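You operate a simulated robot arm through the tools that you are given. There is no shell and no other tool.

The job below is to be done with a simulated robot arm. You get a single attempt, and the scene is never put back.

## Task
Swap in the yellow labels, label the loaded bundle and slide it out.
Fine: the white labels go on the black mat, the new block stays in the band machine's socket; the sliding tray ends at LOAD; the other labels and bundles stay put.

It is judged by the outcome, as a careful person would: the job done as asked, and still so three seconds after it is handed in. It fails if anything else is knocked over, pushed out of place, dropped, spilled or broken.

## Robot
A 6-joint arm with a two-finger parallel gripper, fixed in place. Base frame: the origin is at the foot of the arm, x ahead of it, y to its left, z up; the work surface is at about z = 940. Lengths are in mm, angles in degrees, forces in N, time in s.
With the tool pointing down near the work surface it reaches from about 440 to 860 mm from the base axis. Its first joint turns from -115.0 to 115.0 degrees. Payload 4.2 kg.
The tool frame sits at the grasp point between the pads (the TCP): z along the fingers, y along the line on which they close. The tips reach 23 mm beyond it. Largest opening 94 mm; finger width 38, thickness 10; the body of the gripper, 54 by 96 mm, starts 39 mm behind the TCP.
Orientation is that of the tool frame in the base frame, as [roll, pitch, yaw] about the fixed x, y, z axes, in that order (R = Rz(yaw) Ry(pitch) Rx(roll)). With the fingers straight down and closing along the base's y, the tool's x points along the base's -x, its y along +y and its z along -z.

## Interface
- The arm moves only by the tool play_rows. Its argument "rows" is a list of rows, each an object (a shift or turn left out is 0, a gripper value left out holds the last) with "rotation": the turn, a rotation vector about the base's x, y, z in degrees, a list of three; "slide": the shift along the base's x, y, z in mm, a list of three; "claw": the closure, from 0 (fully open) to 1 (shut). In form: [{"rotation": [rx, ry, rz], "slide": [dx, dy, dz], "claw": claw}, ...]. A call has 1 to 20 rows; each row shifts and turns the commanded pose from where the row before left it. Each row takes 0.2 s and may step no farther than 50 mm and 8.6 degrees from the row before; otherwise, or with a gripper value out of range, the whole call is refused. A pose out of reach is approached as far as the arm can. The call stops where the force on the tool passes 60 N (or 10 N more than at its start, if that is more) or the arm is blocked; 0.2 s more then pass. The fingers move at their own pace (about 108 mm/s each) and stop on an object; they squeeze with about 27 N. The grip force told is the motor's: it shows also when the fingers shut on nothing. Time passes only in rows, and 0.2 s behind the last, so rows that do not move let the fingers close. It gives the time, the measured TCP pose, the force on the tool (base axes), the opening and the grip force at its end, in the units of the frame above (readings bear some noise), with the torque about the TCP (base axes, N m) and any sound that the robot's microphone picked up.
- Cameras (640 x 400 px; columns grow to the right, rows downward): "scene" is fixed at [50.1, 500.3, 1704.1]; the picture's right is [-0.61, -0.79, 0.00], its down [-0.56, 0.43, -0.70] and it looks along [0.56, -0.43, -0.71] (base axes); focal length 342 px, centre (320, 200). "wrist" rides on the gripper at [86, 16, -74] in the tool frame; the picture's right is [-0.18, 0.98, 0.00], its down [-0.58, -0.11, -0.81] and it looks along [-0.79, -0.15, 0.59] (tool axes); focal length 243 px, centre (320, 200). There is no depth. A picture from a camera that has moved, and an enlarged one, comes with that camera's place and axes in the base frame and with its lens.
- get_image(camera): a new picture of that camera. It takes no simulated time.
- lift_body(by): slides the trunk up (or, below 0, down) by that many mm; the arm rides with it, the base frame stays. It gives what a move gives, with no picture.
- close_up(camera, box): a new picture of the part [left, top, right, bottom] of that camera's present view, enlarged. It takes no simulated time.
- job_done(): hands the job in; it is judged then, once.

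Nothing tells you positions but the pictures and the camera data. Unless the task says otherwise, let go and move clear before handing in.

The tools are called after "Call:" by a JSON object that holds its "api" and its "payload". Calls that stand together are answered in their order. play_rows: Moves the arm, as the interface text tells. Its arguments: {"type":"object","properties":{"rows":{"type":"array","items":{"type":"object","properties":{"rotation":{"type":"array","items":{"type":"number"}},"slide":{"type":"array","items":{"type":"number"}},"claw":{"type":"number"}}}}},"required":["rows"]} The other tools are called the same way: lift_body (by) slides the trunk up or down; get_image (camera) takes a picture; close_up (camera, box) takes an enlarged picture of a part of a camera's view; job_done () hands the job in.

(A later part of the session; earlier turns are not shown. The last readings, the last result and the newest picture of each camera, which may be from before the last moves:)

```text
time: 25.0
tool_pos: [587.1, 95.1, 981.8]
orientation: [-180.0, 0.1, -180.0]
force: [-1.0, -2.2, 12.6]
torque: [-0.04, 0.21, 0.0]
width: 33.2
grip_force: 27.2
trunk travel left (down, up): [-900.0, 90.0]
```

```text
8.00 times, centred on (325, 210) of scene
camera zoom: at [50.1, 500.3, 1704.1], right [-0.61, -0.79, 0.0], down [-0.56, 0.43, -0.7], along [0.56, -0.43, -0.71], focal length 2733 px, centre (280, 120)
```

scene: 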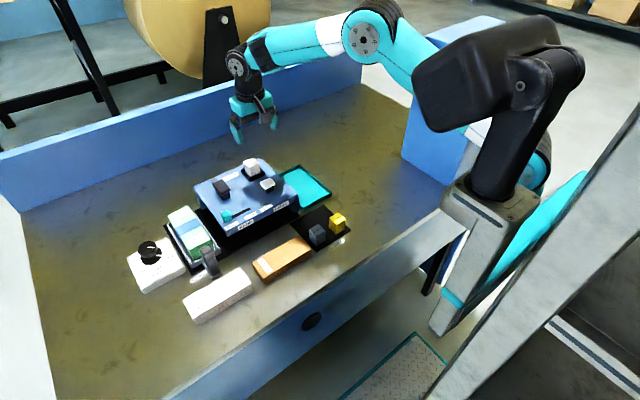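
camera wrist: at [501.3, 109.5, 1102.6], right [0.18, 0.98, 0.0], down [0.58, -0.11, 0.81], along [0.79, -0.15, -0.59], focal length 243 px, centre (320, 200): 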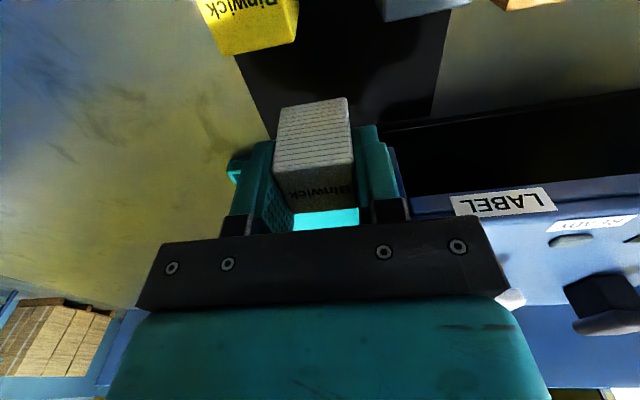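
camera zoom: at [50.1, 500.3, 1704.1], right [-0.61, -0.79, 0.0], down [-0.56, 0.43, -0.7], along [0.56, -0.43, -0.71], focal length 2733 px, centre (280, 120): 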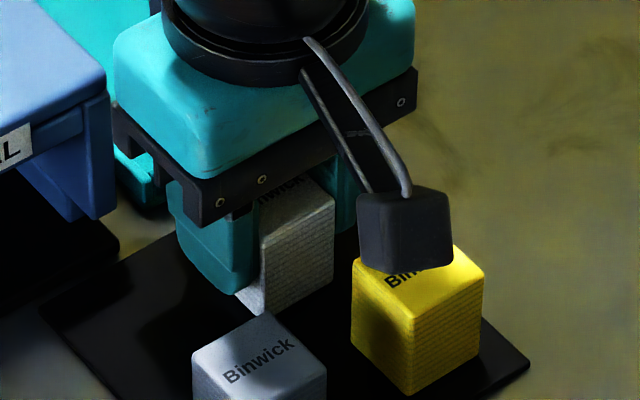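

It's in contact with the mat. I'll release and rise straight up.

Call:
{"api": "play_rows", "payload": {"rows": [{"slide": [0, 0, 0.5]}, {"claw": 0.5}, {}, {"slide": [0, 0, 10]}, {"slide": [0, 0, 40]}, {"slide": [0, 0, 40]}, {}]}}

Call:
{"api": "get_image", "payload": {"camera": "wrist"}}

Call:
{"api": "close_up", "payload": {"camera": "scene", "box": [290, 170, 370, 250]}}

```text
time: 26.6
tool_pos: [589.4, 95.1, 1073.7]
orientation: [-180.0, 0.0, 180.0]
force: [-1.0, -0.1, 0.2]
torque: [-0.01, 0.0, -0.04]
width: 46.8
grip_force: 0.0
trunk travel left (down, up): [-900.0, 90.0]
```

```text
taken
camera wrist: at [503.7, 110.4, 1145.8], right [0.18, 0.98, 0.0], down [0.58, -0.11, 0.81], along [0.79, -0.15, -0.59], focal length 243 px, centre (320, 200)
```

wrist: 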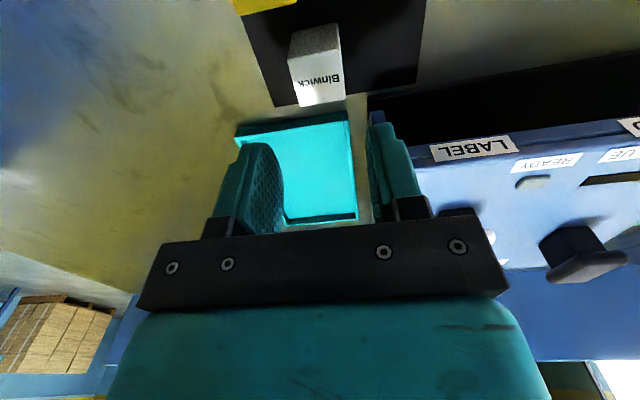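

```text
5.00 times, centred on (330, 210) of scene
camera zoom: at [50.1, 500.3, 1704.1], right [-0.61, -0.79, 0.0], down [-0.56, 0.43, -0.7], along [0.56, -0.43, -0.71], focal length 1708 px, centre (270, 150)
```

zoom: 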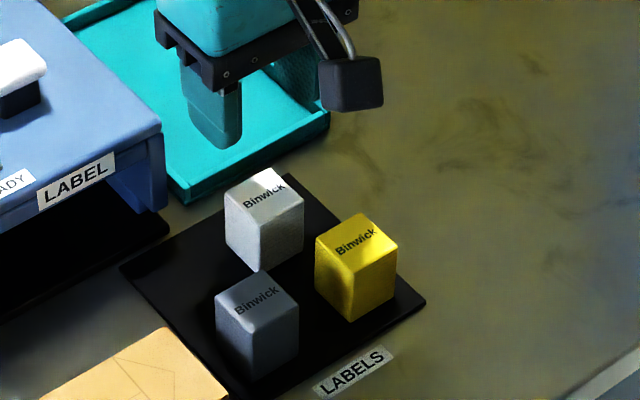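

The white block stands on the mat. Next I'll hover over the yellow block to align.

Call:
{"api": "play_rows", "payload": {"rows": [{"slide": [-29, -13.5, 0], "claw": 0.45}, {"slide": [-29.8, -13.6, -16]}, {}, {}]}}

Call:
{"api": "get_image", "payload": {"camera": "wrist"}}

Call:
{"api": "close_up", "payload": {"camera": "wrist", "box": [250, 20, 410, 150]}}

```text
time: 27.6
tool_pos: [530.3, 69.5, 1054.5]
orientation: [179.9, 0.0, 179.9]
force: [0.3, 0.4, -0.2]
torque: [-0.01, -0.04, -0.01]
width: 51.6
grip_force: 0.0
trunk travel left (down, up): [-900.0, 90.0]
```

```text
taken
camera wrist: at [443.5, 84.2, 1127.3], right [0.18, 0.98, 0.0], down [0.58, -0.11, 0.81], along [0.79, -0.15, -0.59], focal length 243 px, centre (320, 200)
```

wrist: 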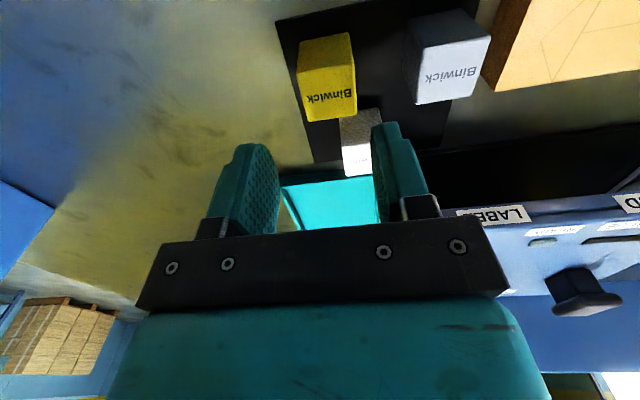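

```text
3.08 times, centred on (330, 85) of wrist
camera zoom: at [443.5, 84.2, 1127.3], right [0.18, 0.98, 0.0], down [0.58, -0.11, 0.81], along [0.79, -0.15, -0.59], focal length 746 px, centre (289, 554)
```

zoom: 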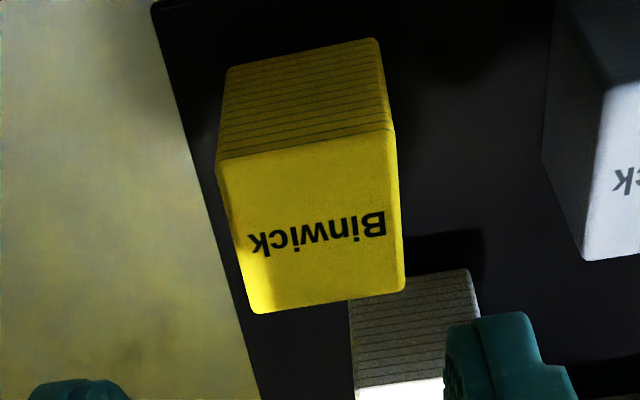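

The yellow block is offset from the TCP by about (−1.7, +6.6). I'll correct that and descend partway, then check again.

Call:
{"api": "play_rows", "payload": {"rows": [{"slide": [-1.7, 6.6, 0]}, {"slide": [0, 0, -30]}, {"slide": [0, 0, -25]}, {}]}}

Call:
{"api": "get_image", "payload": {"camera": "wrist"}}

Call:
{"api": "close_up", "payload": {"camera": "wrist", "box": [220, 70, 420, 220]}}

```text
time: 28.6
tool_pos: [527.9, 74.6, 998.4]
orientation: [-180.0, 0.0, 180.0]
force: [-0.3, -1.1, -0.5]
torque: [-0.01, 0.0, -0.01]
width: 51.8
grip_force: 0.1
trunk travel left (down, up): [-900.0, 90.0]
```

```text
taken
camera wrist: at [441.7, 90.5, 1072.0], right [0.18, 0.98, 0.0], down [0.58, -0.11, 0.81], along [0.79, -0.15, -0.59], focal length 243 px, centre (320, 200)
```

wrist: 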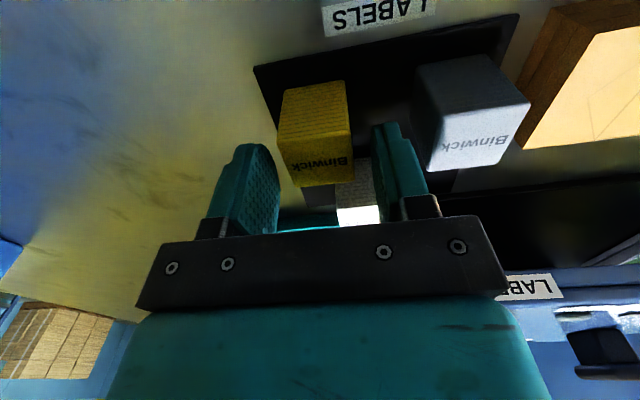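

```text
2.67 times, centred on (320, 145) of wrist
camera zoom: at [441.7, 90.5, 1072.0], right [0.18, 0.98, 0.0], down [0.58, -0.11, 0.81], along [0.79, -0.15, -0.59], focal length 647 px, centre (320, 347)
```

zoom: 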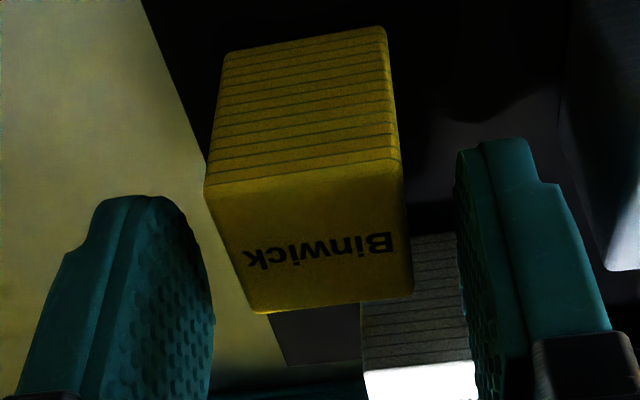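

Alignment is good, with a residual under 0.5 mm. I'll descend to the grip height and close.

Call:
{"api": "play_rows", "payload": {"rows": [{"slide": [0, 0, -10]}, {"slide": [0, 0, -7]}, {}, {"claw": 0.7}, {"claw": 0.9}, {}, {}]}}

Call:
{"api": "close_up", "payload": {"camera": "wrist", "box": [220, 70, 420, 220]}}

```text
time: 30.2
tool_pos: [528.0, 73.2, 982.7]
orientation: [-180.0, 0.0, 180.0]
force: [0.1, 0.9, -0.4]
torque: [-0.02, 0.02, 0.03]
width: 33.3
grip_force: 26.7
trunk travel left (down, up): [-900.0, 90.0]
```

```text
2.67 times, centred on (320, 145) of wrist
camera zoom: at [441.5, 89.3, 1056.1], right [0.18, 0.98, 0.0], down [0.58, -0.11, 0.81], along [0.79, -0.15, -0.59], focal length 647 px, centre (320, 347)
```

zoom: 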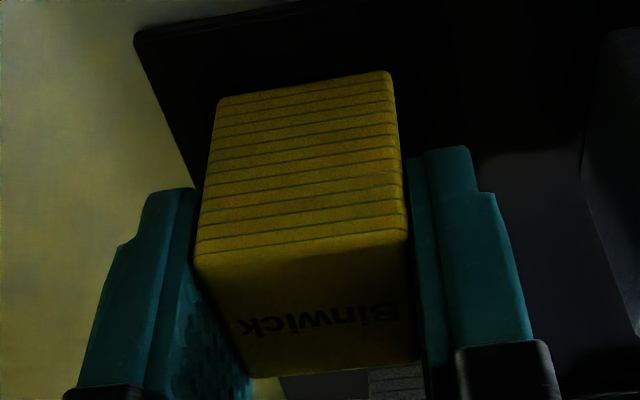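

Yellow is gripped (33.3 mm). I'll lift it and check.

Call:
{"api": "play_rows", "payload": {"rows": [{"slide": [0, 0, 5]}, {"slide": [0, 0, 15]}, {"slide": [0, 0, 40]}, {"slide": [0, 0, 45]}, {"slide": [0, 0, 45]}, {"slide": [0, 0, 47]}, {}]}}

Call:
{"api": "get_image", "payload": {"camera": "scene"}}

Call:
{"api": "close_up", "payload": {"camera": "wrist", "box": [220, 70, 420, 220]}}

```text
time: 31.8
tool_pos: [523.4, 72.8, 1178.4]
orientation: [180.0, 0.0, 180.0]
force: [0.0, 0.1, -0.7]
torque: [-0.01, -0.01, 0.02]
width: 33.3
grip_force: 26.7
trunk travel left (down, up): [-900.0, 90.0]
```

```text
taken
```

scene: 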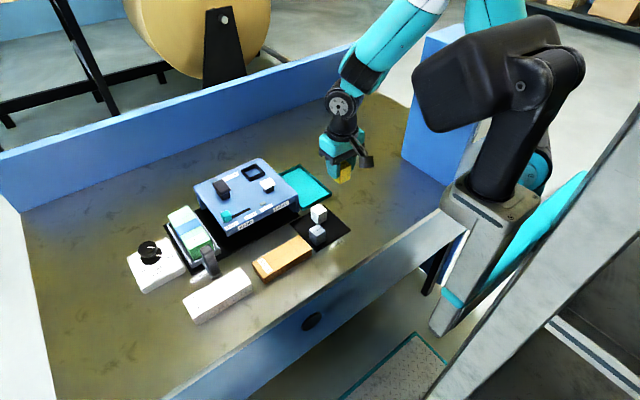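

```text
2.67 times, centred on (320, 145) of wrist
camera zoom: at [438.3, 89.3, 1251.7], right [0.18, 0.98, 0.0], down [0.58, -0.11, 0.81], along [0.79, -0.15, -0.59], focal length 647 px, centre (320, 347)
```

zoom: 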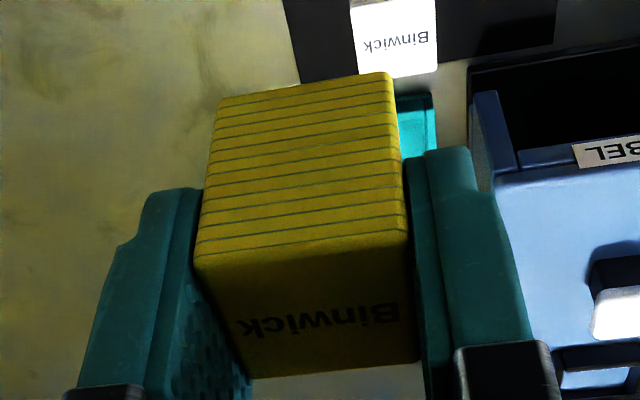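

Yellow is held. Moving over the socket at a safe height.

Call:
{"api": "play_rows", "payload": {"rows": [{"slide": [42.1, 19.45, 0]}, {"slide": [42.1, 19.45, 0]}, {"slide": [42.1, 19.45, 0]}, {"slide": [42.1, 19.45, 0]}, {"slide": [42.1, 19.5, 0]}, {"slide": [42.2, 19.5, 0]}, {}, {}, {}]}}

Call:
{"api": "close_up", "payload": {"camera": "wrist", "box": [255, 0, 375, 220]}}

Call:
{"api": "close_up", "payload": {"camera": "wrist", "box": [260, 0, 380, 75]}}

```text
time: 33.8
tool_pos: [778.3, 190.8, 1177.1]
orientation: [-180.0, 0.0, 179.9]
force: [-0.3, -1.1, -0.1]
torque: [-0.01, 0.0, -0.03]
width: 33.1
grip_force: 27.2
trunk travel left (down, up): [-900.0, 90.0]
```

```text
1.82 times, centred on (315, 110) of wrist
camera zoom: at [692.5, 206.1, 1250.7], right [0.18, 0.98, 0.0], down [0.58, -0.11, 0.81], along [0.79, -0.15, -0.59], focal length 441 px, centre (329, 364)
```

zoom: 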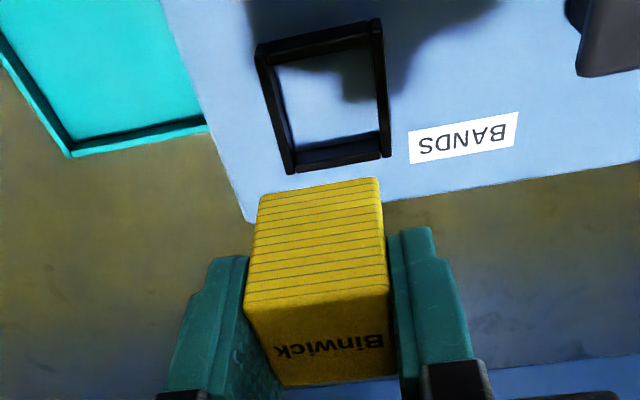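

```text
5.33 times, centred on (320, 38) of wrist
camera zoom: at [692.5, 206.1, 1250.7], right [0.18, 0.98, 0.0], down [0.58, -0.11, 0.81], along [0.79, -0.15, -0.59], focal length 1294 px, centre (320, 1067)
```

zoom: 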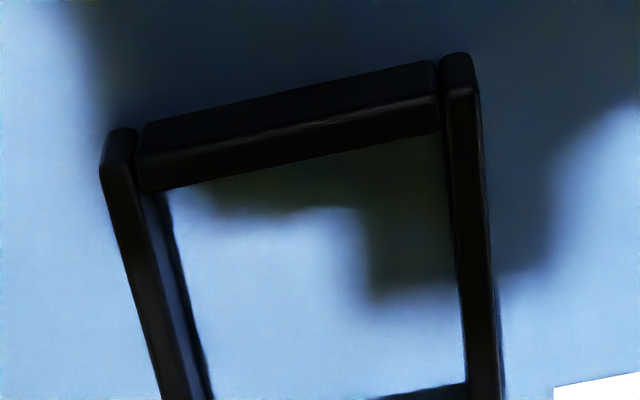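

The socket is within 1 mm of being centred under the block. I'll descend until the block bottom is just above the walls, then check.

Call:
{"api": "play_rows", "payload": {"rows": [{"slide": [0.4, -0.6, -30]}, {"slide": [0, 0, -30]}, {"slide": [0, 0, -18]}, {}, {}]}}

Call:
{"api": "close_up", "payload": {"camera": "wrist", "box": [220, 30, 420, 220]}}

Call:
{"api": "close_up", "payload": {"camera": "scene", "box": [235, 130, 305, 200]}}

```text
time: 35.0
tool_pos: [779.7, 189.7, 1103.2]
orientation: [179.9, 0.1, -180.0]
force: [0.4, 0.0, -1.1]
torque: [0.02, -0.01, -0.01]
width: 33.1
grip_force: 26.5
trunk travel left (down, up): [-900.0, 90.0]
```

```text
2.11 times, centred on (320, 125) of wrist
camera zoom: at [693.7, 204.8, 1176.6], right [0.18, 0.98, 0.0], down [0.58, -0.11, 0.81], along [0.79, -0.15, -0.59], focal length 511 px, centre (320, 358)
```

zoom: 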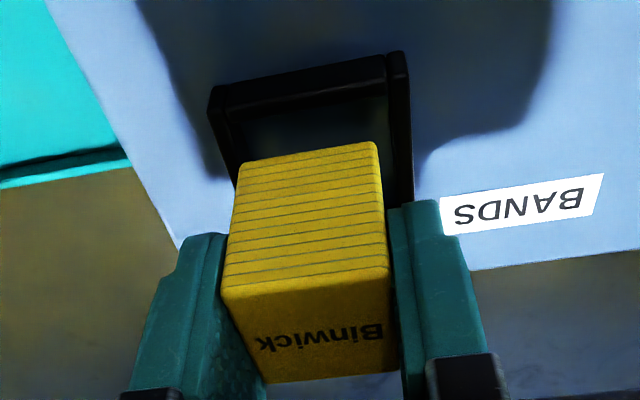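

```text
5.71 times, centred on (270, 165) of scene
camera zoom: at [50.1, 500.3, 1704.1], right [-0.61, -0.79, 0.0], down [-0.56, 0.43, -0.7], along [0.56, -0.43, -0.71], focal length 1952 px, centre (606, 400)
```

zoom: 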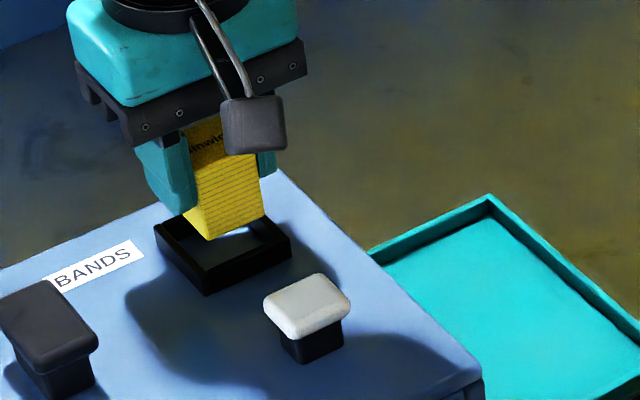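

Alignment looks fine. I'll insert in small steps and watch the force.

Call:
{"api": "play_rows", "payload": {"rows": [{"slide": [0, 0, -5]}, {"slide": [0, 0, -5]}, {}]}}

Call:
{"api": "play_rows", "payload": {"rows": [{"slide": [0, 0, -4]}, {"slide": [0, 0, -4]}, {}]}}

Call:
{"api": "close_up", "payload": {"camera": "wrist", "box": [220, 30, 420, 220]}}

Call:
{"api": "close_up", "payload": {"camera": "scene", "box": [235, 130, 305, 200]}}

```text
time: 35.8
tool_pos: [780.4, 188.2, 1092.4]
orientation: [180.0, 0.0, 180.0]
force: [0.1, -0.5, 0.4]
torque: [0.01, -0.01, 0.01]
width: 33.4
grip_force: 27.2
trunk travel left (down, up): [-900.0, 90.0]
```

```text
time: 36.6
tool_pos: [780.3, 190.2, 1085.6]
orientation: [180.0, 0.0, -179.9]
force: [-0.4, 0.3, -0.2]
torque: [0.02, 0.02, 0.03]
width: 33.2
grip_force: 27.4
trunk travel left (down, up): [-900.0, 90.0]
```

```text
2.11 times, centred on (320, 125) of wrist
camera zoom: at [695.1, 204.7, 1158.1], right [0.18, 0.98, 0.0], down [0.58, -0.11, 0.81], along [0.79, -0.15, -0.59], focal length 511 px, centre (320, 358)
```

zoom: 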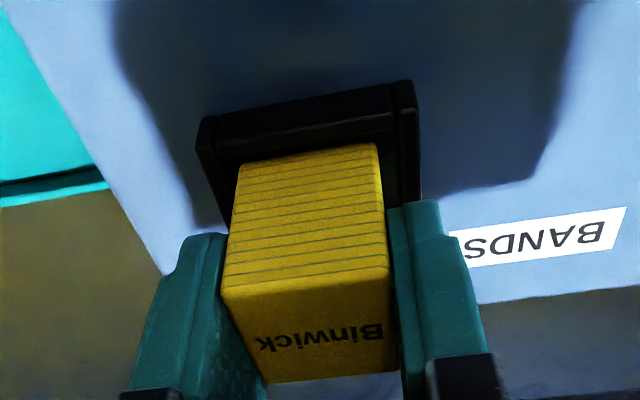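

```text
5.71 times, centred on (270, 165) of scene
camera zoom: at [50.1, 500.3, 1704.1], right [-0.61, -0.79, 0.0], down [-0.56, 0.43, -0.7], along [0.56, -0.43, -0.71], focal length 1952 px, centre (606, 400)
```

zoom: 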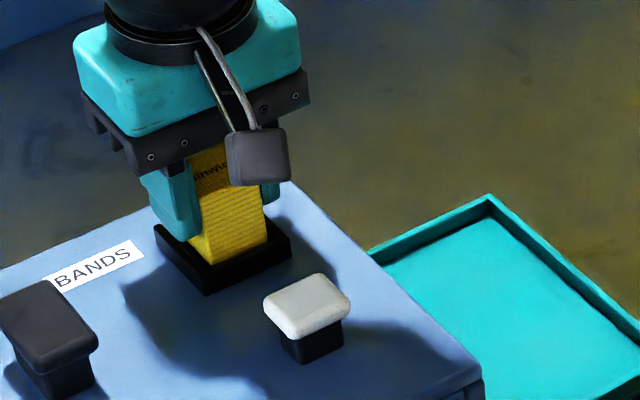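

The block is inside the socket walls. Continuing to the bottom.

Call:
{"api": "play_rows", "payload": {"rows": [{"slide": [0, 0, -3]}, {"slide": [0, 0, -2]}, {}]}}

Call:
{"api": "play_rows", "payload": {"rows": [{"slide": [0, 0, -1]}, {}]}}

Call:
{"api": "play_rows", "payload": {"rows": [{"slide": [0, 0, -1]}, {}]}}

```text
time: 37.4
tool_pos: [780.1, 189.9, 1079.4]
orientation: [-179.9, 0.0, 180.0]
force: [-0.3, 0.1, -0.4]
torque: [-0.02, -0.04, 0.02]
width: 33.5
grip_force: 27.4
trunk travel left (down, up): [-900.0, 90.0]
```

```text
time: 38.0
tool_pos: [780.0, 190.7, 1078.7]
orientation: [-180.0, -0.1, -179.9]
force: [-0.2, -0.2, -0.1]
torque: [0.01, -0.01, -0.02]
width: 33.1
grip_force: 26.7
trunk travel left (down, up): [-900.0, 90.0]
```

```text
time: 38.6
tool_pos: [780.3, 189.7, 1077.4]
orientation: [-180.0, 0.0, -179.9]
force: [-0.3, 0.5, 0.1]
torque: [-0.02, 0.02, -0.02]
width: 33.2
grip_force: 26.9
trunk travel left (down, up): [-900.0, 90.0]
```

Call:
{"api": "play_rows", "payload": {"rows": [{"slide": [0, 0, -0.7]}, {}]}}

Call:
{"api": "play_rows", "payload": {"rows": [{"slide": [0, 0, -0.7]}, {}]}}

```text
time: 39.2
tool_pos: [779.0, 189.8, 1076.8]
orientation: [-180.0, 0.1, 180.0]
force: [-0.5, -1.4, -0.1]
torque: [0.0, 0.0, 0.0]
width: 33.2
grip_force: 27.0
trunk travel left (down, up): [-900.0, 90.0]
```

```text
time: 39.8
tool_pos: [780.0, 189.2, 1074.4]
orientation: [180.0, 0.2, -180.0]
force: [-0.9, -0.5, 3.7]
torque: [0.0, 0.06, 0.0]
width: 33.2
grip_force: 26.8
trunk travel left (down, up): [-900.0, 90.0]
```

The block is touching the socket floor. Releasing and lifting clear.

Call:
{"api": "play_rows", "payload": {"rows": [{"claw": 0.5}, {}, {"slide": [0, 0, 5]}, {"slide": [0, 0, 20]}, {"slide": [0, 0, 40]}, {"slide": [-20, 0, 40]}, {}]}}

Call:
{"api": "get_image", "payload": {"camera": "wrist"}}

Call:
{"api": "close_up", "payload": {"camera": "scene", "box": [205, 150, 305, 215]}}

```text
time: 41.4
tool_pos: [759.1, 190.2, 1180.1]
orientation: [180.0, 0.0, 180.0]
force: [0.1, -0.9, 0.5]
torque: [0.0, -0.01, 0.04]
width: 46.9
grip_force: 0.1
trunk travel left (down, up): [-900.0, 90.0]
```

```text
taken
camera wrist: at [674.1, 206.2, 1254.3], right [0.18, 0.98, 0.0], down [0.58, -0.11, 0.81], along [0.79, -0.15, -0.59], focal length 243 px, centre (320, 200)
```

wrist: 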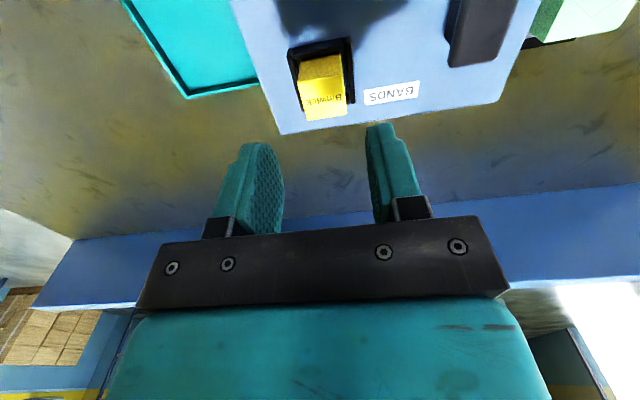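

```text
6.15 times, centred on (255, 182) of scene
camera zoom: at [50.1, 500.3, 1704.1], right [-0.61, -0.79, 0.0], down [-0.56, 0.43, -0.7], along [0.56, -0.43, -0.71], focal length 2102 px, centre (720, 308)
```

zoom: 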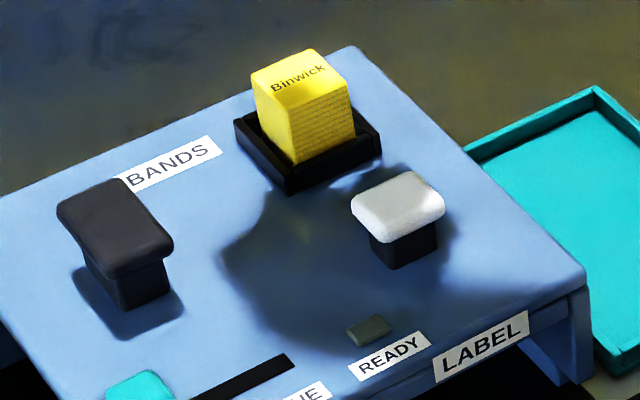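

Yellow is seated in the socket. Next is the tray handle, so I'll hover near it to measure its position.

Call:
{"api": "play_rows", "payload": {"rows": [{"slide": [-26.3, 32.1, 0]}, {"slide": [-26.3, 32.1, 0]}, {"slide": [-26.3, 32.1, 0]}, {"slide": [-26.3, 32.1, 0]}, {"slide": [-26.3, 32.1, 0]}, {"slide": [-26.3, 32.1, 0]}, {"slide": [-26.3, 32.1, 0]}, {}, {}]}}

Call:
{"api": "get_image", "payload": {"camera": "wrist"}}

Call:
{"api": "get_image", "payload": {"camera": "scene"}}

```text
time: 43.4
tool_pos: [575.7, 413.6, 1180.1]
orientation: [180.0, 0.1, -180.0]
force: [-0.7, -0.5, -0.1]
torque: [-0.01, -0.01, 0.01]
width: 46.8
grip_force: 0.1
trunk travel left (down, up): [-900.0, 90.0]
```

```text
taken
camera wrist: at [488.6, 429.1, 1253.9], right [0.18, 0.98, 0.0], down [0.58, -0.11, 0.81], along [0.79, -0.15, -0.59], focal length 243 px, centre (320, 200)
```

wrist: 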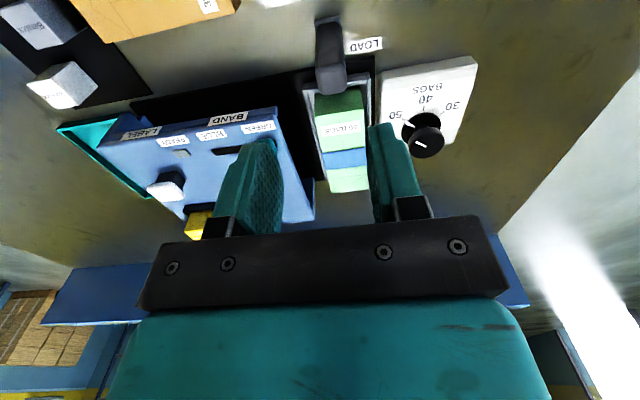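

```text
taken
```

scene: 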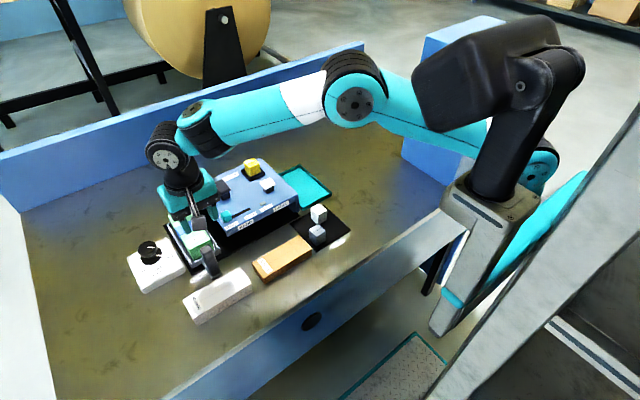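

Call:
{"api": "close_up", "payload": {"camera": "wrist", "box": [280, 0, 400, 120]}}

Call:
{"api": "close_up", "payload": {"camera": "wrist", "box": [90, 90, 300, 240]}}

Call:
{"api": "close_up", "payload": {"camera": "scene", "box": [150, 210, 240, 300]}}

```text
3.33 times, centred on (340, 60) of wrist
camera zoom: at [488.6, 429.1, 1253.9], right [0.18, 0.98, 0.0], down [0.58, -0.11, 0.81], along [0.79, -0.15, -0.59], focal length 809 px, centre (253, 667)
```

zoom: 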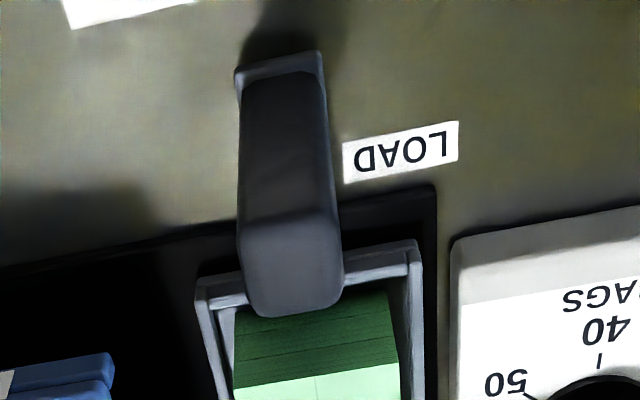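

```text
2.67 times, centred on (195, 165) of wrist
camera zoom: at [488.6, 429.1, 1253.9], right [0.18, 0.98, 0.0], down [0.58, -0.11, 0.81], along [0.79, -0.15, -0.59], focal length 647 px, centre (653, 293)
```

zoom: 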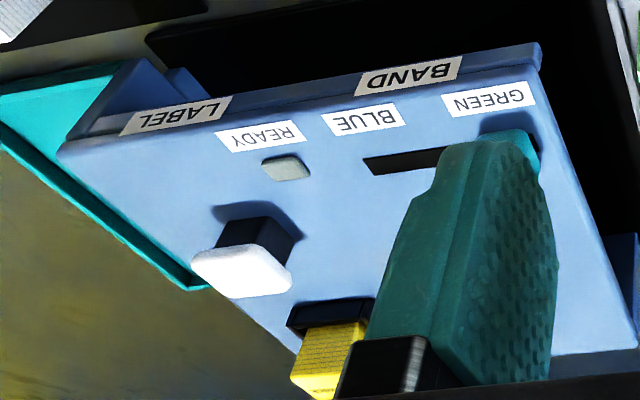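

```text
4.44 times, centred on (195, 255) of scene
camera zoom: at [50.1, 500.3, 1704.1], right [-0.61, -0.79, 0.0], down [-0.56, 0.43, -0.7], along [0.56, -0.43, -0.71], focal length 1518 px, centre (876, -44)
```

zoom: 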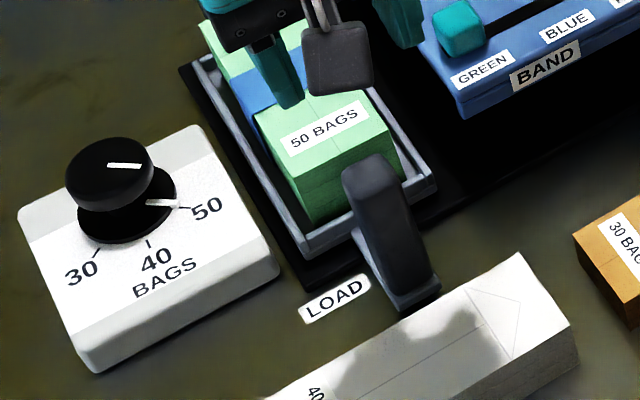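

The handle top sits about (+4, +8) from the TCP and is about 20 mm wide. I'll centre on it and lower partway.

Call:
{"api": "play_rows", "payload": {"rows": [{"slide": [4, 8.3, 0]}, {"slide": [0, 0, -35]}, {"slide": [0, 0, -30]}, {}]}}

Call:
{"api": "get_image", "payload": {"camera": "wrist"}}

Call:
{"api": "close_up", "payload": {"camera": "wrist", "box": [220, 30, 420, 220]}}

```text
time: 44.4
tool_pos: [580.1, 421.6, 1115.1]
orientation: [180.0, 0.0, -179.9]
force: [0.2, 0.0, -0.4]
torque: [0.0, 0.03, -0.01]
width: 46.9
grip_force: 0.0
trunk travel left (down, up): [-900.0, 90.0]
```

```text
taken
camera wrist: at [493.6, 436.9, 1188.2], right [0.18, 0.98, 0.0], down [0.58, -0.11, 0.81], along [0.79, -0.15, -0.59], focal length 243 px, centre (320, 200)
```

wrist: 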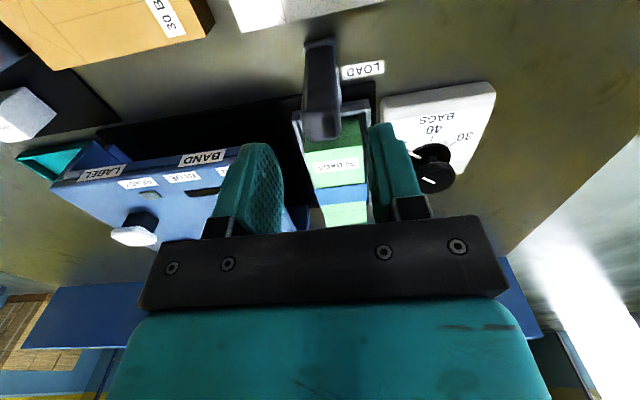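

```text
2.11 times, centred on (320, 125) of wrist
camera zoom: at [493.6, 436.9, 1188.2], right [0.18, 0.98, 0.0], down [0.58, -0.11, 0.81], along [0.79, -0.15, -0.59], focal length 511 px, centre (320, 358)
```

zoom: 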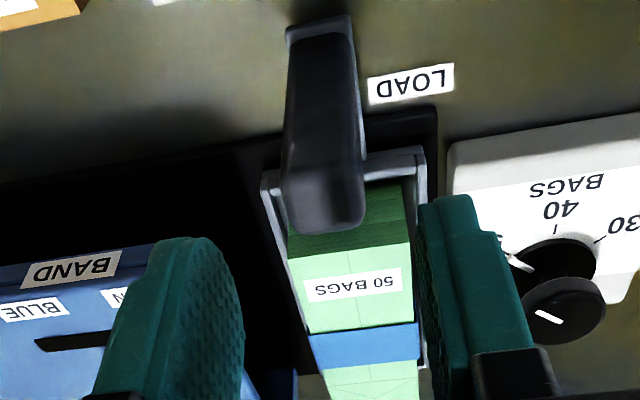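

The handle is nearly centred. I'll lower around it and close lightly.

Call:
{"api": "play_rows", "payload": {"rows": [{"slide": [0, 1.6, -25]}, {"slide": [0, 0, -25]}, {"slide": [0, 0, -16]}, {}, {"claw": 0.7}, {"claw": 0.9}, {}, {}]}}

Call:
{"api": "get_image", "payload": {"camera": "wrist"}}

Call:
{"api": "close_up", "payload": {"camera": "scene", "box": [150, 190, 260, 300]}}

```text
time: 46.2
tool_pos: [578.8, 420.3, 1049.1]
orientation: [-179.8, -0.1, 180.0]
force: [-1.4, -31.6, 4.3]
torque: [0.18, 0.75, 0.01]
width: 25.9
grip_force: 45.2
trunk travel left (down, up): [-900.0, 90.0]
```

```text
taken
camera wrist: at [493.9, 436.5, 1123.1], right [0.19, 0.98, 0.0], down [0.58, -0.11, 0.81], along [0.79, -0.15, -0.59], focal length 243 px, centre (320, 200)
```

wrist: 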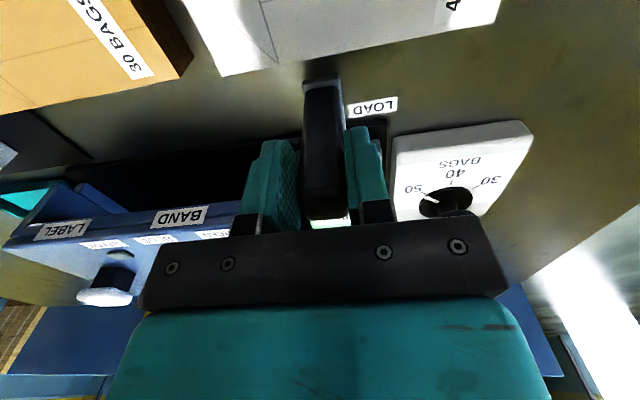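

```text
3.64 times, centred on (205, 245) of scene
camera zoom: at [50.1, 500.3, 1704.1], right [-0.61, -0.79, 0.0], down [-0.56, 0.43, -0.7], along [0.56, -0.43, -0.71], focal length 1242 px, centre (738, 36)
```

zoom: 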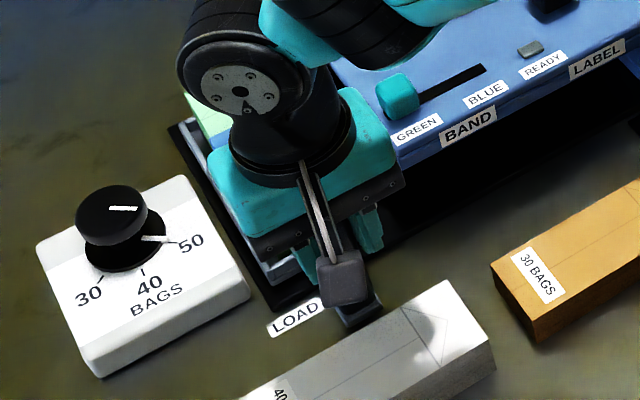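

There's a side load of about 32 N, so the grip is off-centre on the handle. I'll look closer.

Call:
{"api": "close_up", "payload": {"camera": "wrist", "box": [240, 70, 410, 240]}}

```text
2.35 times, centred on (325, 155) of wrist
camera zoom: at [493.9, 436.5, 1123.1], right [0.19, 0.98, 0.0], down [0.58, -0.11, 0.81], along [0.79, -0.15, -0.59], focal length 571 px, centre (308, 306)
```

zoom: 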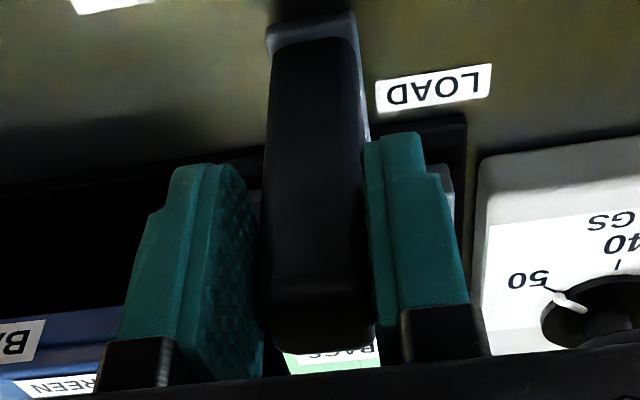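

The tool is being pushed toward −y, so shifting that way should relieve the load. That is also the slide-in direction. I'll move a little and watch the force.

Call:
{"api": "play_rows", "payload": {"rows": [{"slide": [0, -2, 0]}, {}]}}

Call:
{"api": "play_rows", "payload": {"rows": [{"slide": [0, -2, 0]}, {}]}}

Call:
{"api": "close_up", "payload": {"camera": "wrist", "box": [240, 70, 410, 240]}}

```text
time: 46.8
tool_pos: [579.9, 421.7, 1050.0]
orientation: [180.0, -0.1, -179.9]
force: [2.0, -18.7, -2.5]
torque: [-0.24, 0.51, -0.25]
width: 25.7
grip_force: 45.0
trunk travel left (down, up): [-900.0, 90.0]
```

```text
time: 47.4
tool_pos: [578.9, 421.0, 1049.8]
orientation: [-180.0, 0.0, -180.0]
force: [4.3, -6.9, -8.4]
torque: [-0.16, 0.05, -0.51]
width: 25.8
grip_force: 44.9
trunk travel left (down, up): [-900.0, 90.0]
```

```text
2.35 times, centred on (325, 155) of wrist
camera zoom: at [493.6, 435.4, 1123.0], right [0.18, 0.98, 0.0], down [0.58, -0.11, 0.81], along [0.79, -0.15, -0.59], focal length 571 px, centre (308, 306)
```

zoom: 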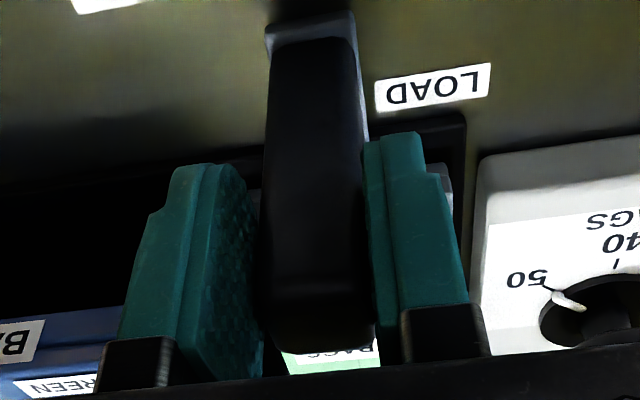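

Both fingers are gripping the handle firmly (25.8 mm) and the load is nearly gone. Now I'll slide the tray toward the machine, starting gently.

Call:
{"api": "play_rows", "payload": {"rows": [{"slide": [0, -3, 0]}, {"slide": [0, -3, 0]}, {"slide": [0, -4, 0]}]}}

Call:
{"api": "close_up", "payload": {"camera": "scene", "box": [150, 190, 260, 300]}}

```text
time: 48.2
tool_pos: [579.7, 411.2, 1049.6]
orientation: [179.9, 0.1, -179.8]
force: [-3.5, 1.3, -9.1]
torque: [0.24, -1.15, -0.3]
width: 25.8
grip_force: 45.0
trunk travel left (down, up): [-900.0, 90.0]
```

```text
3.64 times, centred on (205, 245) of scene
camera zoom: at [50.1, 500.3, 1704.1], right [-0.61, -0.79, 0.0], down [-0.56, 0.43, -0.7], along [0.56, -0.43, -0.71], focal length 1242 px, centre (738, 36)
```

zoom: 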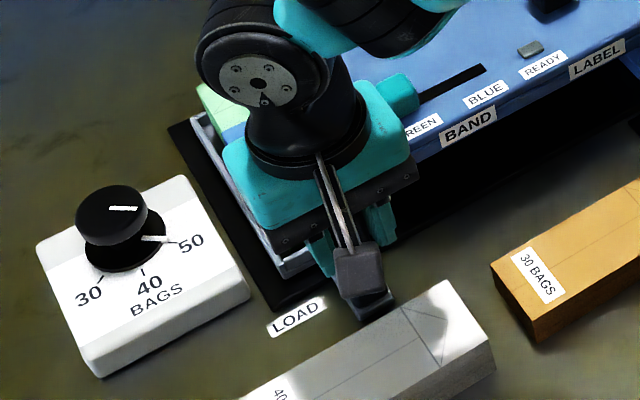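

The tray moves freely with the handle. I'll continue to around BAND (y≈300) and check the READY lamp and clearance to the tan bundle.

Call:
{"api": "play_rows", "payload": {"rows": [{"slide": [0, -10, 0]}, {"slide": [0, -15, 0]}, {"slide": [0, -15, 0]}, {"slide": [0, -15, 0]}, {}]}}

Call:
{"api": "get_image", "payload": {"camera": "scene"}}

Call:
{"api": "close_up", "payload": {"camera": "scene", "box": [170, 180, 310, 290]}}

Call:
{"api": "get_image", "payload": {"camera": "wrist"}}

```text
time: 49.4
tool_pos: [579.2, 356.0, 1049.7]
orientation: [-180.0, 0.0, 179.9]
force: [-4.8, 0.5, -11.1]
torque: [0.63, -0.19, 0.01]
width: 25.7
grip_force: 44.9
trunk travel left (down, up): [-900.0, 90.0]
```

```text
taken
```

scene: 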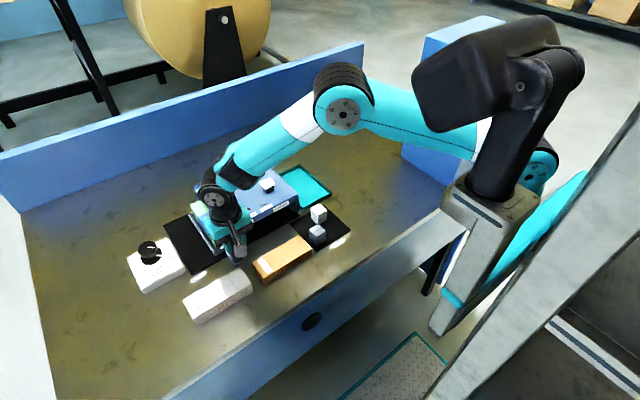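

```text
3.64 times, centred on (240, 235) of scene
camera zoom: at [50.1, 500.3, 1704.1], right [-0.61, -0.79, 0.0], down [-0.56, 0.43, -0.7], along [0.56, -0.43, -0.71], focal length 1242 px, centre (611, 73)
```

zoom: 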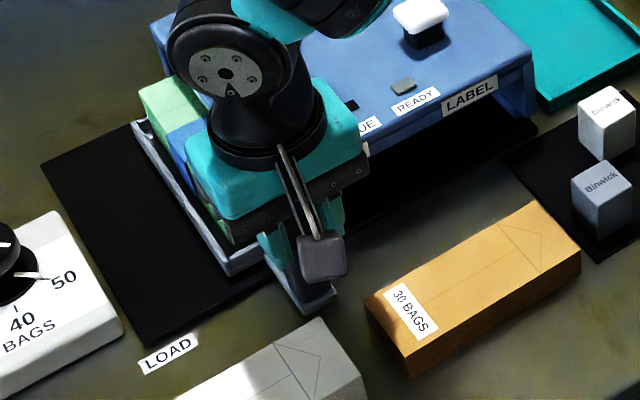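

```text
taken
camera wrist: at [493.7, 371.3, 1123.1], right [0.18, 0.98, 0.0], down [0.58, -0.11, 0.81], along [0.79, -0.15, -0.59], focal length 243 px, centre (320, 200)
```

wrist: 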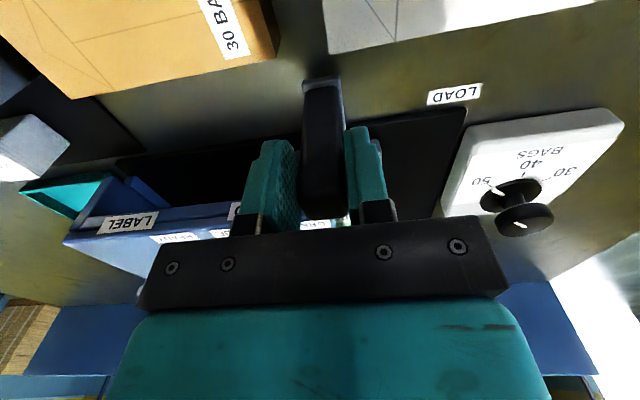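

There's comfortable clearance to the tan bundle. Continuing the slide.

Call:
{"api": "play_rows", "payload": {"rows": [{"slide": [0, -15, 0]}, {"slide": [0, -15, 0]}, {"slide": [0, -15, 0]}, {"slide": [0, -10, 0]}, {}]}}

Call:
{"api": "play_rows", "payload": {"rows": [{"slide": [0, -15, 0]}, {"slide": [0, -15, 0]}, {"slide": [0, -15, 0]}, {"slide": [0, -15, 0]}, {}]}}

Call:
{"api": "close_up", "payload": {"camera": "scene", "box": [170, 160, 330, 280]}}

Call:
{"api": "get_image", "payload": {"camera": "wrist"}}

```text
time: 50.6
tool_pos: [579.2, 300.4, 1049.1]
orientation: [-180.0, -0.1, 179.9]
force: [-2.9, -0.6, -13.5]
torque: [0.02, -0.43, 0.11]
width: 25.8
grip_force: 45.7
trunk travel left (down, up): [-900.0, 90.0]
```

```text
time: 51.8
tool_pos: [578.3, 240.3, 1049.2]
orientation: [180.0, 0.0, -180.0]
force: [-12.2, 0.6, -1.4]
torque: [0.28, 0.2, -0.32]
width: 25.9
grip_force: 44.9
trunk travel left (down, up): [-900.0, 90.0]
```

```text
3.33 times, centred on (250, 220) of scene
camera zoom: at [50.1, 500.3, 1704.1], right [-0.61, -0.79, 0.0], down [-0.56, 0.43, -0.7], along [0.56, -0.43, -0.71], focal length 1139 px, centre (553, 133)
```

zoom: 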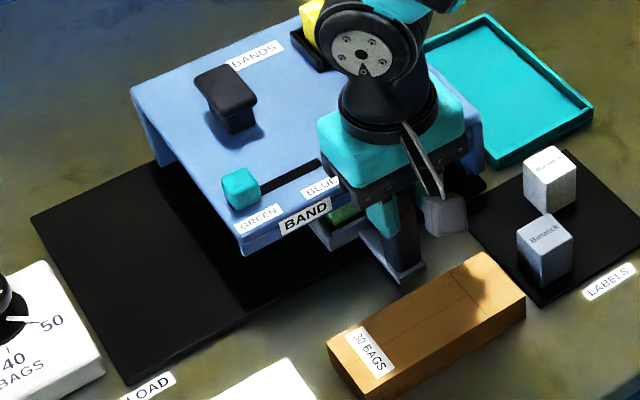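

```text
taken
camera wrist: at [493.6, 255.6, 1123.2], right [0.18, 0.98, 0.0], down [0.58, -0.11, 0.81], along [0.79, -0.15, -0.59], focal length 243 px, centre (320, 200)
```

wrist: 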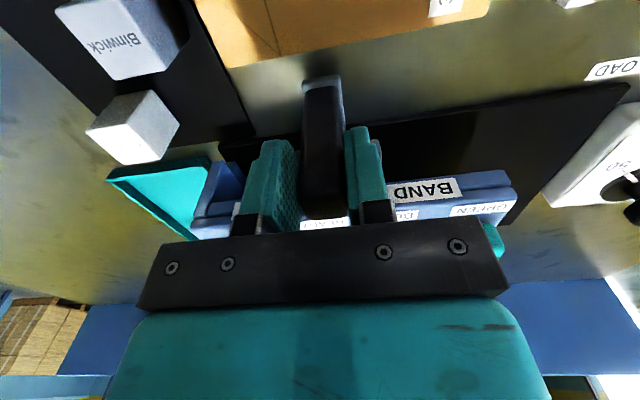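

Sliding on toward LABEL (y≈190), slower now.

Call:
{"api": "play_rows", "payload": {"rows": [{"slide": [0, -12, 0]}, {"slide": [0, -12, 0]}, {"slide": [0, -10, 0]}, {}]}}

Call:
{"api": "close_up", "payload": {"camera": "scene", "box": [210, 160, 310, 260]}}

Call:
{"api": "get_image", "payload": {"camera": "wrist"}}

```text
time: 52.8
tool_pos: [579.0, 204.3, 1050.4]
orientation: [-179.9, -0.1, 180.0]
force: [-17.2, -1.0, -4.7]
torque: [0.56, -0.61, -0.15]
width: 25.9
grip_force: 45.2
trunk travel left (down, up): [-900.0, 90.0]
```

```text
4.00 times, centred on (260, 210) of scene
camera zoom: at [50.1, 500.3, 1704.1], right [-0.61, -0.79, 0.0], down [-0.56, 0.43, -0.7], along [0.56, -0.43, -0.71], focal length 1366 px, centre (560, 160)
```

zoom: 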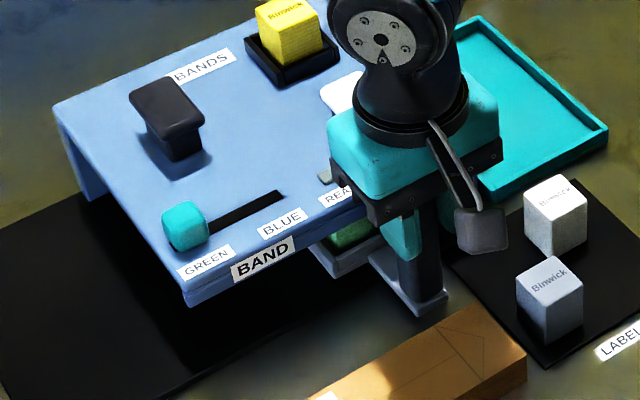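

```text
taken
camera wrist: at [493.7, 221.5, 1123.1], right [0.18, 0.98, 0.0], down [0.58, -0.11, 0.81], along [0.79, -0.15, -0.59], focal length 243 px, centre (320, 200)
```

wrist: 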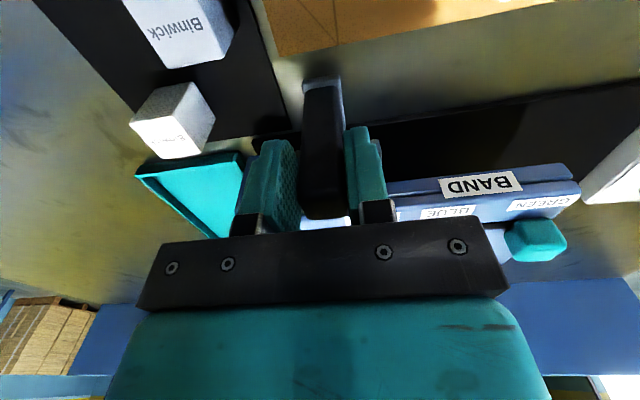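

I'll relieve the slight x load and keep going in small steps, watching for a stop or a lamp change.

Call:
{"api": "play_rows", "payload": {"rows": [{"slide": [-2, -4, 0]}, {"slide": [0, -4, 0]}, {}]}}

Call:
{"api": "play_rows", "payload": {"rows": [{"slide": [0, -4, 0]}, {}]}}

Call:
{"api": "close_up", "payload": {"camera": "scene", "box": [220, 160, 310, 240]}}

```text
time: 53.6
tool_pos: [579.1, 197.7, 1050.4]
orientation: [-180.0, 0.1, 179.9]
force: [-0.2, 0.2, -17.3]
torque: [0.31, -0.93, 0.11]
width: 25.7
grip_force: 45.3
trunk travel left (down, up): [-900.0, 90.0]
```

```text
time: 54.2
tool_pos: [579.1, 194.7, 1049.4]
orientation: [180.0, 0.0, -180.0]
force: [2.9, -0.8, -17.9]
torque: [0.07, -1.13, -0.03]
width: 25.7
grip_force: 45.0
trunk travel left (down, up): [-900.0, 90.0]
```

```text
5.00 times, centred on (265, 200) of scene
camera zoom: at [50.1, 500.3, 1704.1], right [-0.61, -0.79, 0.0], down [-0.56, 0.43, -0.7], along [0.56, -0.43, -0.71], focal length 1708 px, centre (595, 200)
```

zoom: 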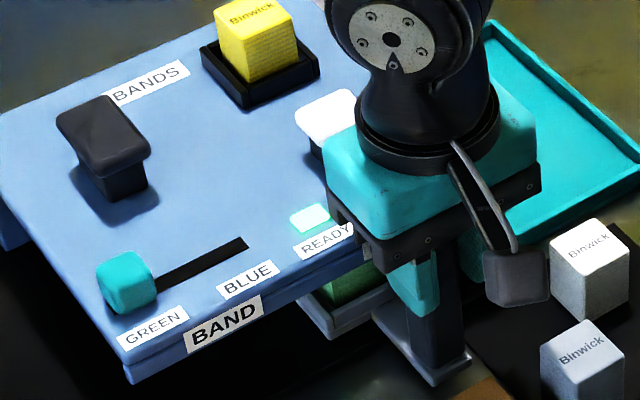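

The READY lamp is lit. I'll nudge slightly closer to the LABEL centre and confirm it stays lit.

Call:
{"api": "play_rows", "payload": {"rows": [{"slide": [0, -3, 0]}, {}]}}

Call:
{"api": "close_up", "payload": {"camera": "scene", "box": [220, 160, 310, 240]}}

Call:
{"api": "get_image", "payload": {"camera": "wrist"}}

```text
time: 54.8
tool_pos: [579.3, 192.2, 1049.6]
orientation: [180.0, 0.1, 180.0]
force: [6.2, -0.7, -18.3]
torque: [0.01, -0.87, -0.01]
width: 25.7
grip_force: 44.8
trunk travel left (down, up): [-900.0, 90.0]
```

```text
5.00 times, centred on (265, 200) of scene
camera zoom: at [50.1, 500.3, 1704.1], right [-0.61, -0.79, 0.0], down [-0.56, 0.43, -0.7], along [0.56, -0.43, -0.71], focal length 1708 px, centre (595, 200)
```

zoom: 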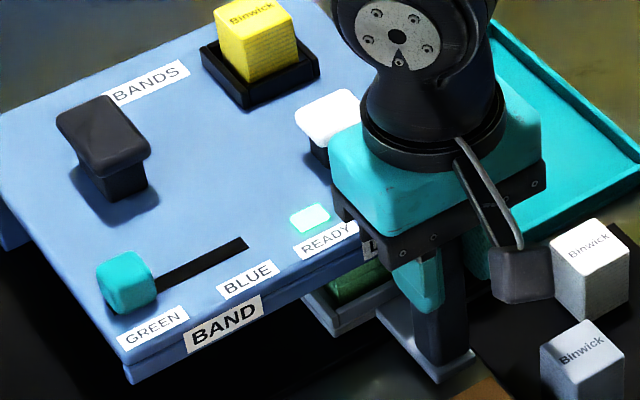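

```text
taken
camera wrist: at [493.6, 207.7, 1123.1], right [0.18, 0.98, 0.0], down [0.58, -0.11, 0.81], along [0.79, -0.15, -0.59], focal length 243 px, centre (320, 200)
```

wrist: 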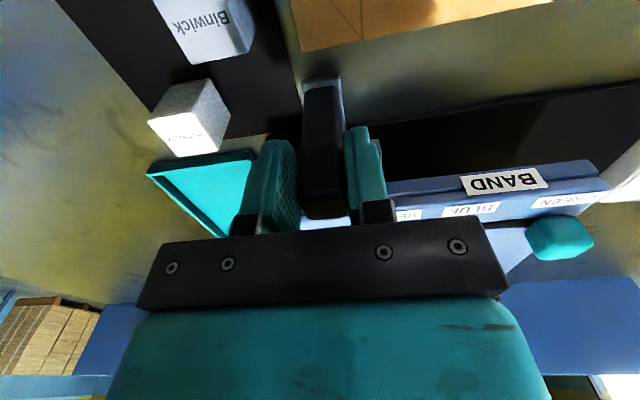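

READY stays lit at y≈192. I'll ease the residual forces, release the handle and rise straight up.

Call:
{"api": "play_rows", "payload": {"rows": [{"slide": [1, 0, -2]}, {}, {"claw": 0.5}, {"claw": 0.5}, {}]}}

Call:
{"api": "play_rows", "payload": {"rows": [{"slide": [0, 0, 10]}, {"slide": [0, 0, 40]}, {"slide": [0, 0, 40]}, {"slide": [0, 0, 30]}, {}]}}

Call:
{"api": "close_up", "payload": {"camera": "scene", "box": [210, 150, 320, 260]}}

Call:
{"api": "get_image", "payload": {"camera": "wrist"}}

```text
time: 56.0
tool_pos: [580.5, 191.1, 1047.3]
orientation: [179.9, 0.0, 180.0]
force: [-0.2, 0.1, -0.2]
torque: [0.01, -0.01, -0.01]
width: 47.3
grip_force: 0.0
trunk travel left (down, up): [-900.0, 90.0]
```

```text
time: 57.2
tool_pos: [578.9, 193.8, 1167.3]
orientation: [-180.0, -0.1, -180.0]
force: [0.0, -1.0, -0.1]
torque: [-0.02, -0.04, 0.02]
width: 46.9
grip_force: 0.1
trunk travel left (down, up): [-900.0, 90.0]
```

```text
3.64 times, centred on (265, 205) of scene
camera zoom: at [50.1, 500.3, 1704.1], right [-0.61, -0.79, 0.0], down [-0.56, 0.43, -0.7], along [0.56, -0.43, -0.71], focal length 1242 px, centre (520, 182)
```

zoom: 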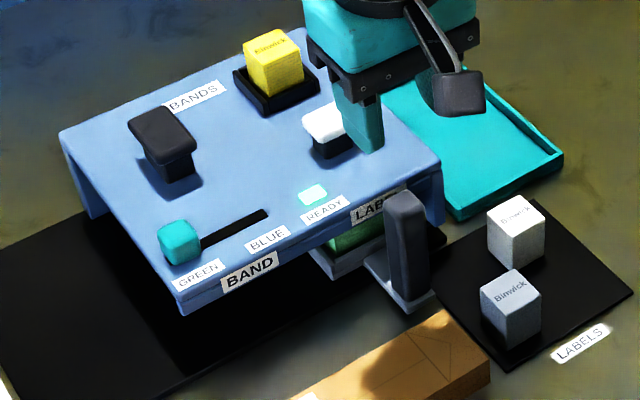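

```text
taken
camera wrist: at [493.2, 208.8, 1239.9], right [0.18, 0.98, 0.0], down [0.58, -0.11, 0.81], along [0.79, -0.15, -0.59], focal length 243 px, centre (320, 200)
```

wrist: 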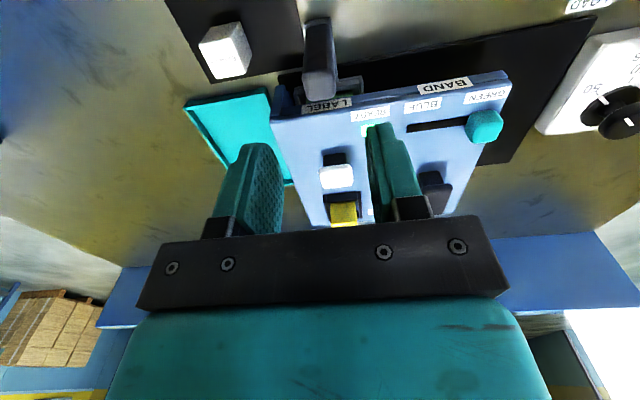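

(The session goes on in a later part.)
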